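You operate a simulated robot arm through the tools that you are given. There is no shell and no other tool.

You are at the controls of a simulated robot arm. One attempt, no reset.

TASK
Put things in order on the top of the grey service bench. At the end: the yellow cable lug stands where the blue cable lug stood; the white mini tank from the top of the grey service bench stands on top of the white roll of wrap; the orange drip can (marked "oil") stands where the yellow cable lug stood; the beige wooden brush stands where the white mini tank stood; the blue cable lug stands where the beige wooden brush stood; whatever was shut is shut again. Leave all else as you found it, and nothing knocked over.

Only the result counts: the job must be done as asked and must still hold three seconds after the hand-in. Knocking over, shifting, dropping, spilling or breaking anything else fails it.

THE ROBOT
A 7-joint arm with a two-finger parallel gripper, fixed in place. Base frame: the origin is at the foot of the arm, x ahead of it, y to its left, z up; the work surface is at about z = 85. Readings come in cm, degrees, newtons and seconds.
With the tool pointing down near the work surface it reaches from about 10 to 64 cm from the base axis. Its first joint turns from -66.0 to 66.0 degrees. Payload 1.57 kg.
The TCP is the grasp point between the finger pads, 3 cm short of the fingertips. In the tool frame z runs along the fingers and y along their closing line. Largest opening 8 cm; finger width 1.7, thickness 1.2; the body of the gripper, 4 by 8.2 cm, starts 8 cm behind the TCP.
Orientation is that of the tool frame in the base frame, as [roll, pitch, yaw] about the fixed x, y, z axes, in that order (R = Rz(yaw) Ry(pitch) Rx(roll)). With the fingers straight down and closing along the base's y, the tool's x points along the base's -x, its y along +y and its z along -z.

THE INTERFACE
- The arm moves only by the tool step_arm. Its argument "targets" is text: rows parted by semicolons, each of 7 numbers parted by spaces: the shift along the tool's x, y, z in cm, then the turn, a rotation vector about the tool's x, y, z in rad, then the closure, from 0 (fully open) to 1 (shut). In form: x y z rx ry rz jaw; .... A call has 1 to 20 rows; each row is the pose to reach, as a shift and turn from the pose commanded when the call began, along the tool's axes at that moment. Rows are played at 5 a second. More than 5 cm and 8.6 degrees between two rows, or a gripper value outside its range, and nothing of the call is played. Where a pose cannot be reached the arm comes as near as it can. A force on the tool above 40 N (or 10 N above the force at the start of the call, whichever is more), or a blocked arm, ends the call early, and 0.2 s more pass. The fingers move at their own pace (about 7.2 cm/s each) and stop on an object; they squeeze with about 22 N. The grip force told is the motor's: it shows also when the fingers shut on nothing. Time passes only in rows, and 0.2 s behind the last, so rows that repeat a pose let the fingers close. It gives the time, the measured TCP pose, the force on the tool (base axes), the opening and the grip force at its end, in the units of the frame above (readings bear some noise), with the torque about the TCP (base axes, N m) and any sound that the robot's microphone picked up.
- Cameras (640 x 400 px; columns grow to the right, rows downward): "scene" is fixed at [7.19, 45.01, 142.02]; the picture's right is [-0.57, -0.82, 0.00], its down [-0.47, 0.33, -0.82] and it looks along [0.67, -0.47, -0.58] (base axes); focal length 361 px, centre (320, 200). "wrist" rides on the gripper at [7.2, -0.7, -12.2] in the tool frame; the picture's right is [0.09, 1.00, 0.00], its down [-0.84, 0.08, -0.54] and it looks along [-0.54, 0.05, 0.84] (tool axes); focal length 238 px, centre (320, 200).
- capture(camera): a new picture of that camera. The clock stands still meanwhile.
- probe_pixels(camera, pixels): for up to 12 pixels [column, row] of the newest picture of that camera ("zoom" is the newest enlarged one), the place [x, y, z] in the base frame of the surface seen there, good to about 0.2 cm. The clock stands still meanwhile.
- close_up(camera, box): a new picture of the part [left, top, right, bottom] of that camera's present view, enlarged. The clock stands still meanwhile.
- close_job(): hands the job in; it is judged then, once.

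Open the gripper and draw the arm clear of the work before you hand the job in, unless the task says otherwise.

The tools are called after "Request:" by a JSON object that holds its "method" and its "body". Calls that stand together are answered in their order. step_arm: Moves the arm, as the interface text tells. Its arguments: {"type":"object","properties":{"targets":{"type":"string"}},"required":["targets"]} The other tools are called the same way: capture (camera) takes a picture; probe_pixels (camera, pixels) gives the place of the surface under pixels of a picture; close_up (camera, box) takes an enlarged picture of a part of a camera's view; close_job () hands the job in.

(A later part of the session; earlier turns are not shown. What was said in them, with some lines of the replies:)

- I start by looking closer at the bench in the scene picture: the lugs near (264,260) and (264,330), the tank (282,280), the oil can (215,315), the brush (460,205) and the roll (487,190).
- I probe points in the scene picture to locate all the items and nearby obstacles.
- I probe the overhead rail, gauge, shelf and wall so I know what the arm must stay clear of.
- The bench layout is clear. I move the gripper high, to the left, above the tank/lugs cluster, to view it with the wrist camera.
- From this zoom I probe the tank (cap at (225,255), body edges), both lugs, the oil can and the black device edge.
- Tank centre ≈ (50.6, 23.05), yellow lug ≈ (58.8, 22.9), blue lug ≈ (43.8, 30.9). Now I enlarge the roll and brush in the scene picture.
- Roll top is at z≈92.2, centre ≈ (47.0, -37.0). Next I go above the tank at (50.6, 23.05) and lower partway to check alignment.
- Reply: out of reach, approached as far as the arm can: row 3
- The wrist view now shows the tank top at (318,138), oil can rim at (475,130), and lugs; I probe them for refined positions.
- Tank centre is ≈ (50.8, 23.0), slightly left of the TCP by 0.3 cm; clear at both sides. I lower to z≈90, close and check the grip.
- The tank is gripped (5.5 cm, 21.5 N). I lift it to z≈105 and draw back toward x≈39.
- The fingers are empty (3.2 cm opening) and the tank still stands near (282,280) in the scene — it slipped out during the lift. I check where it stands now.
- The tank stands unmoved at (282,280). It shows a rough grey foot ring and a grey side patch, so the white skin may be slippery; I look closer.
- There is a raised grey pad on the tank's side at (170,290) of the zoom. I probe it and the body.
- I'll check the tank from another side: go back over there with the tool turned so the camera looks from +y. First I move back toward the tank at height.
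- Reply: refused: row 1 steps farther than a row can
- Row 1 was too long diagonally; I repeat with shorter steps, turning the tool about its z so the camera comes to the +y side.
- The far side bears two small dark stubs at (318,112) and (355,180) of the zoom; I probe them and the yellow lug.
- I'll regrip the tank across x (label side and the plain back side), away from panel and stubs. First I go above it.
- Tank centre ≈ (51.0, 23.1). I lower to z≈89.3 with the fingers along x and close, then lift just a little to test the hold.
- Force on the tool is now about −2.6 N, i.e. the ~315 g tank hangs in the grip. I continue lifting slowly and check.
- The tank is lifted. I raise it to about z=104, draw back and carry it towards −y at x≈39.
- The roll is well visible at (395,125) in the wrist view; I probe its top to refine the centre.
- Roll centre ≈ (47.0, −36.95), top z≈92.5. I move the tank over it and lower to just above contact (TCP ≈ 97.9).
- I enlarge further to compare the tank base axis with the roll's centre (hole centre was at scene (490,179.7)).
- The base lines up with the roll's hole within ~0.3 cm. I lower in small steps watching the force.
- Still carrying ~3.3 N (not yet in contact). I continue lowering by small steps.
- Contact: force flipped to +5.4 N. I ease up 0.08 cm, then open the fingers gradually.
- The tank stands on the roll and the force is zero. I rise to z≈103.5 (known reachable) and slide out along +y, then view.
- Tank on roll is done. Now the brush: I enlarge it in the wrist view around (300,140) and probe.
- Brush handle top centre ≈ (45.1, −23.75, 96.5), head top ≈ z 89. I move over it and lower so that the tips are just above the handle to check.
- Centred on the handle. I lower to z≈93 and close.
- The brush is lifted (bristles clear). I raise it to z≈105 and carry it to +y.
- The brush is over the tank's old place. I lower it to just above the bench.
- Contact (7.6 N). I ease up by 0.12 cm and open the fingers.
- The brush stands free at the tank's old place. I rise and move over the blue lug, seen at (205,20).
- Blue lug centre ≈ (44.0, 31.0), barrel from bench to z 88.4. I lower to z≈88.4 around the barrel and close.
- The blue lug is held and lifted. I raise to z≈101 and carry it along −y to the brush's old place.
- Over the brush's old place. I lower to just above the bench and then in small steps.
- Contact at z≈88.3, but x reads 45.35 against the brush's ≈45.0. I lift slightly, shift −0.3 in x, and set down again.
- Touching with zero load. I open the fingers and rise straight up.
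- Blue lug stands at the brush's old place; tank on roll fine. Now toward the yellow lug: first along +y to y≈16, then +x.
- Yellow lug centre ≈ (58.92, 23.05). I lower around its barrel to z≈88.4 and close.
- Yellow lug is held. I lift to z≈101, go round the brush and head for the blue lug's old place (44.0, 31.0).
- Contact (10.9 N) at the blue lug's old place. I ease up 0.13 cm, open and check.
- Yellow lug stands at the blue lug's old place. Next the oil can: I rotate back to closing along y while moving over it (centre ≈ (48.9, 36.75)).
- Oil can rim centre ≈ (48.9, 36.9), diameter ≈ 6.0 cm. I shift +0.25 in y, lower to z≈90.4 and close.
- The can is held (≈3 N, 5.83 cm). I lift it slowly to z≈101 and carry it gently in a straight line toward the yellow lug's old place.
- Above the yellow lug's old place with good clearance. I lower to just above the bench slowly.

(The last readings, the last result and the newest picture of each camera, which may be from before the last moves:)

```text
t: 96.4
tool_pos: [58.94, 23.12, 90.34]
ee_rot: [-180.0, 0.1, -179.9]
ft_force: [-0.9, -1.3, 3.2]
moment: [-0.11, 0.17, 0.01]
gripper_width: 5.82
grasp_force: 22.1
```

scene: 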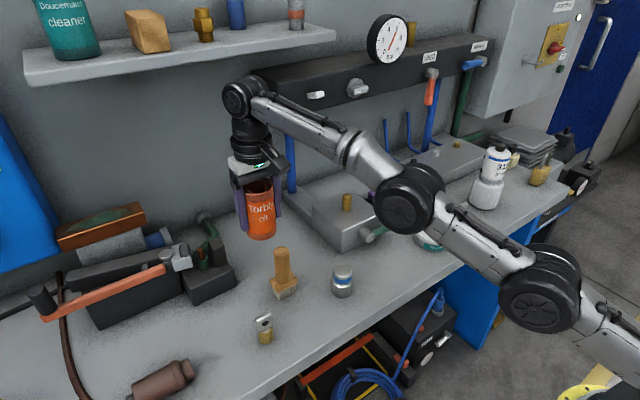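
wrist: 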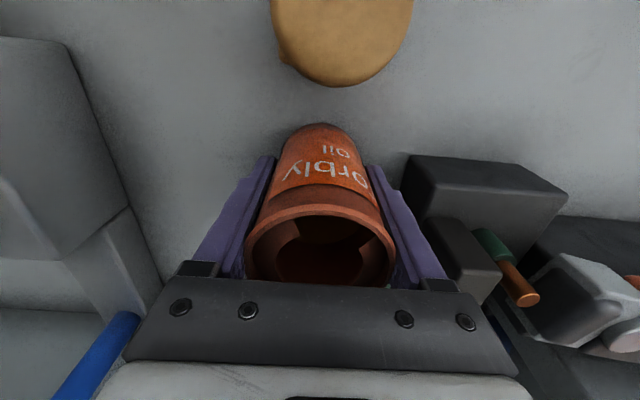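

Contact (3.2 N up). I check the can's position by probing its rim before letting go.

Request:
{"method": "capture", "body": {"camera": "wrist"}}

Request:
{"method": "probe_pixels", "body": {"camera": "wrist", "pixels": [[320, 209], [249, 255], [392, 255], [270, 222], [370, 222], [320, 180], [320, 150], [320, 128], [285, 160], [355, 160]]}}

Request:
{"method": "probe_pixels", "body": {"camera": "scene", "pixels": [[264, 230]]}}

```text
taken
```

wrist: 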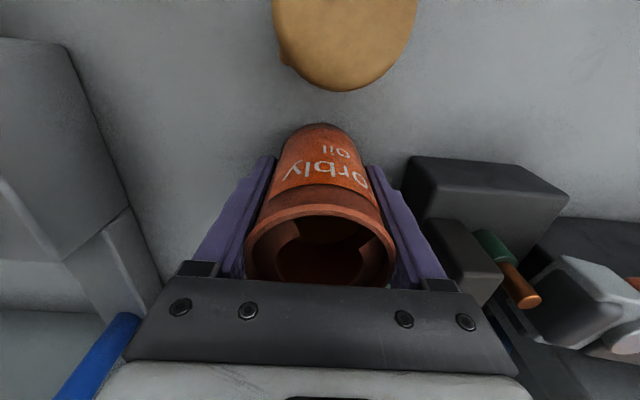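

```text
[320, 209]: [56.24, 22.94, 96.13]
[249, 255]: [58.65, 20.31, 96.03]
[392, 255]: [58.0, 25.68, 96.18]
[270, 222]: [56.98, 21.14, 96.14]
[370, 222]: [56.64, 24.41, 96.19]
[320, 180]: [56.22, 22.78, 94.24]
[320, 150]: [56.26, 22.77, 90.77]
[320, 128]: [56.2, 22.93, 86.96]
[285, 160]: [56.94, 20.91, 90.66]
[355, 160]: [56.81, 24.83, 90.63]
```

```text
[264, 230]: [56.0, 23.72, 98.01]
```

The can's centre is ≈ (59.1, 23.0), within 0.2 cm of the lug's old place. I ease up slightly, open, and rise straight.

Request:
{"method": "step_arm", "body": {"targets": "0 0 -0.06 0 0 0 1; 0 0 -0.06 0 0 0 1; 0 0 -0.06 0 0 0 0.25; 0 0 -0.06 0 0 0 0.18; 0 0 -0.06 0 0 0 0.1; 0 0 -0.06 0 0 0 0; 0 0 -0.06 0 0 0 0; 0 0 -1 0 0 0 0; 0 0 -3 0 0 0 0; 0 0 -6 0 0 0 0; 0 0 -9 0 0 0 0; 0 0 -11 0 0 0 0; 0 0 -11 0 0 0 0"}}

Request:
{"method": "capture", "body": {"camera": "wrist"}}

Request:
{"method": "capture", "body": {"camera": "scene"}}

```text
t: 99.2
tool_pos: [58.48, 22.96, 101.16]
ee_rot: [180.0, 0.0, -179.9]
ft_force: [-0.3, 0.0, 0.9]
moment: [0.0, 0.01, 0.02]
gripper_width: 8.0
grasp_force: 0.0
out of reach, approached as far as the arm can: row 12, 13
```

```text
taken
```

wrist: 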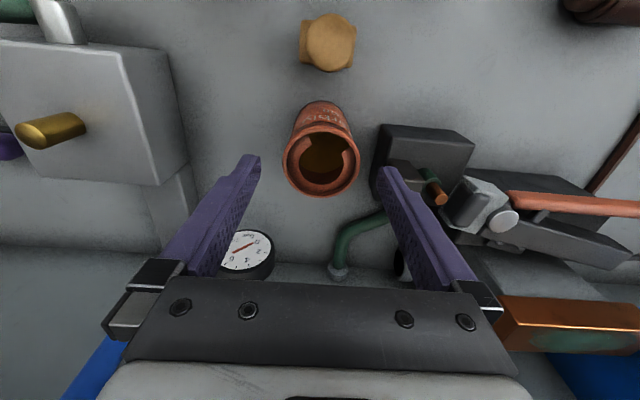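

```text
taken
```

scene: 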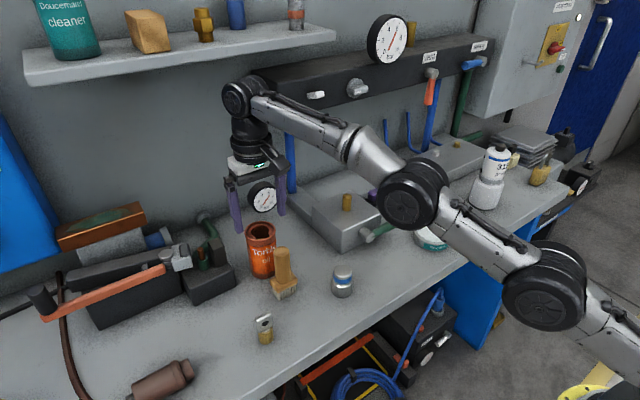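

The oil can stands free. I draw the arm back and up to near its starting pose, then check everything.

Request:
{"method": "step_arm", "body": {"targets": "3 0 -0.5 0 0 0 0; 7 0 -2 0 0 0 0; 11 0 -4 0 0 0 0; 15 0 -6.5 0 0 0 0; 19 0 -9 0 0 0 0; 20 -3 -12 0 0 0 0; 20 -7 -14 0 0 0 0; 20 -11 -16 0 0 0 0; 20 -15 -17 0 0 0 0; 20 -19 -17 0 0 0 0; 20 -21.5 -17 0 0 0 0; 20 -21.5 -17 0 0 0 0"}}

Request:
{"method": "capture", "body": {"camera": "wrist"}}

Request:
{"method": "capture", "body": {"camera": "scene"}}

Request:
{"method": "close_up", "body": {"camera": "scene", "box": [180, 210, 380, 350]}}

Request:
{"method": "close_up", "body": {"camera": "scene", "box": [400, 130, 560, 260]}}

```text
t: 101.8
tool_pos: [38.4, 1.51, 118.17]
ee_rot: [-180.0, -0.1, -179.9]
ft_force: [0.5, 0.1, -0.9]
moment: [0.0, -0.01, 0.04]
gripper_width: 8.02
grasp_force: 0.1
```

```text
taken
```

wrist: 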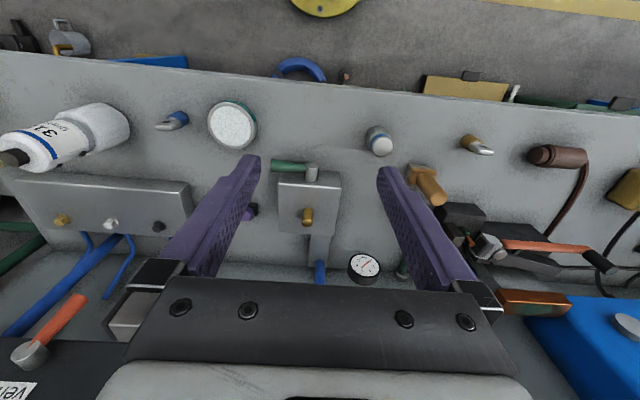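

```text
taken
```

scene: 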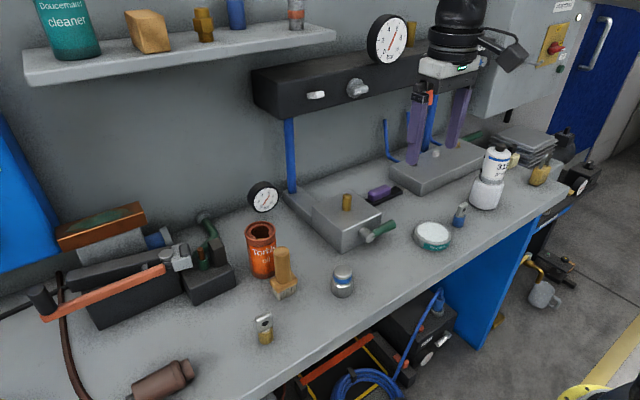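

```text
2.86 times, centred on (280, 280) of scene
```

zoom: 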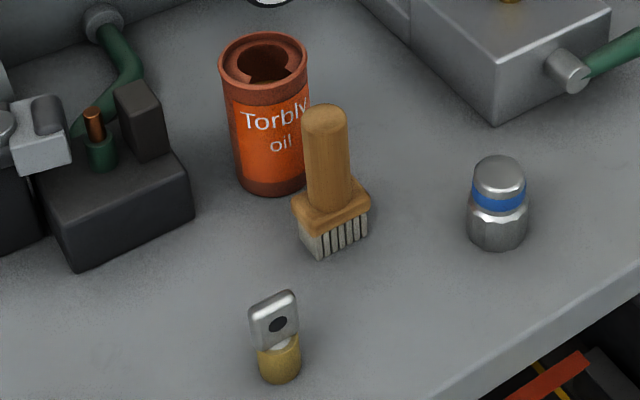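

```text
3.08 times, centred on (480, 195) of scene
```

zoom: 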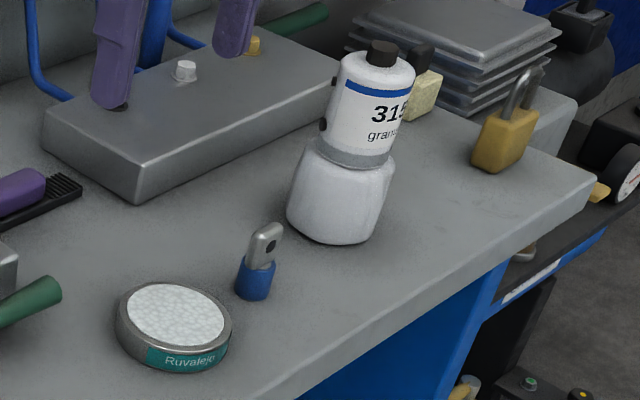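

Everything stands. I verify tank/roll alignment and its side panel with a wrist close-up and final probes.

Request:
{"method": "close_up", "body": {"camera": "wrist", "box": [0, 90, 200, 190]}}

Request:
{"method": "probe_pixels", "body": {"camera": "scene", "pixels": [[499, 150], [497, 168], [486, 195], [464, 208], [458, 220], [260, 227], [283, 255], [284, 290], [264, 320], [265, 337], [342, 270], [432, 230]]}}

```text
3.20 times, centred on (100, 140) of wrist
```

zoom: 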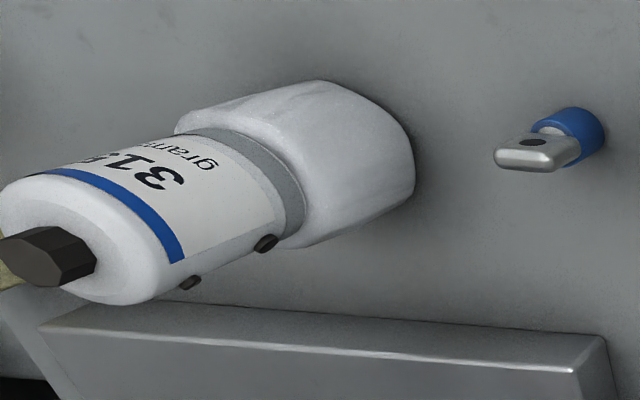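

```text
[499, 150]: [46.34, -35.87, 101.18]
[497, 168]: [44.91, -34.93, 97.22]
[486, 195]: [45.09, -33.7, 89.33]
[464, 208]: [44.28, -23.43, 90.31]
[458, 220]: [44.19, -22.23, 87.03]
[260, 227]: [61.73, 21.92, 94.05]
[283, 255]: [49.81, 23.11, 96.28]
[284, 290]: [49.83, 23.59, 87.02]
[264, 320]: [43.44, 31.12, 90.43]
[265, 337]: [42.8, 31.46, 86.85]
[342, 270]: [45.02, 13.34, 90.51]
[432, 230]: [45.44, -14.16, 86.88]
```

All five items stand where asked, other objects (nut, disc, valve block) probe unchanged, and the arm is clear with the gripper open. I hand in the job.

Request:
{"method": "close_job", "body": {}}

```text
The job is handed in.
```

The five items are rearranged as asked and the job is handed in. I don't have the judging result.

- **White mini tank:** it stands on top of the white roll of wrap, centred to within about 0.3 cm.
- **Beige brush:** it stands where the tank stood.
- **Blue cable lug:** it stands where the brush stood.
- **Yellow cable lug:** it stands where the blue lug stood.
- **Orange oil can:** it stands where the yellow lug stood, about 0.2 cm off. I kept it upright and moved it slowly, and saw no spill.

On the first try the tank slipped out of the gripper during the lift. It stayed standing and did not visibly move. I gripped it again from another side, and it held.

I opened nothing, so nothing needed shutting again. In the final pictures nothing was knocked over. The two neighbouring items I re-measured, the steel nut and the round tin, read the same as at the start. The gripper is open and the arm is drawn back near its starting position.
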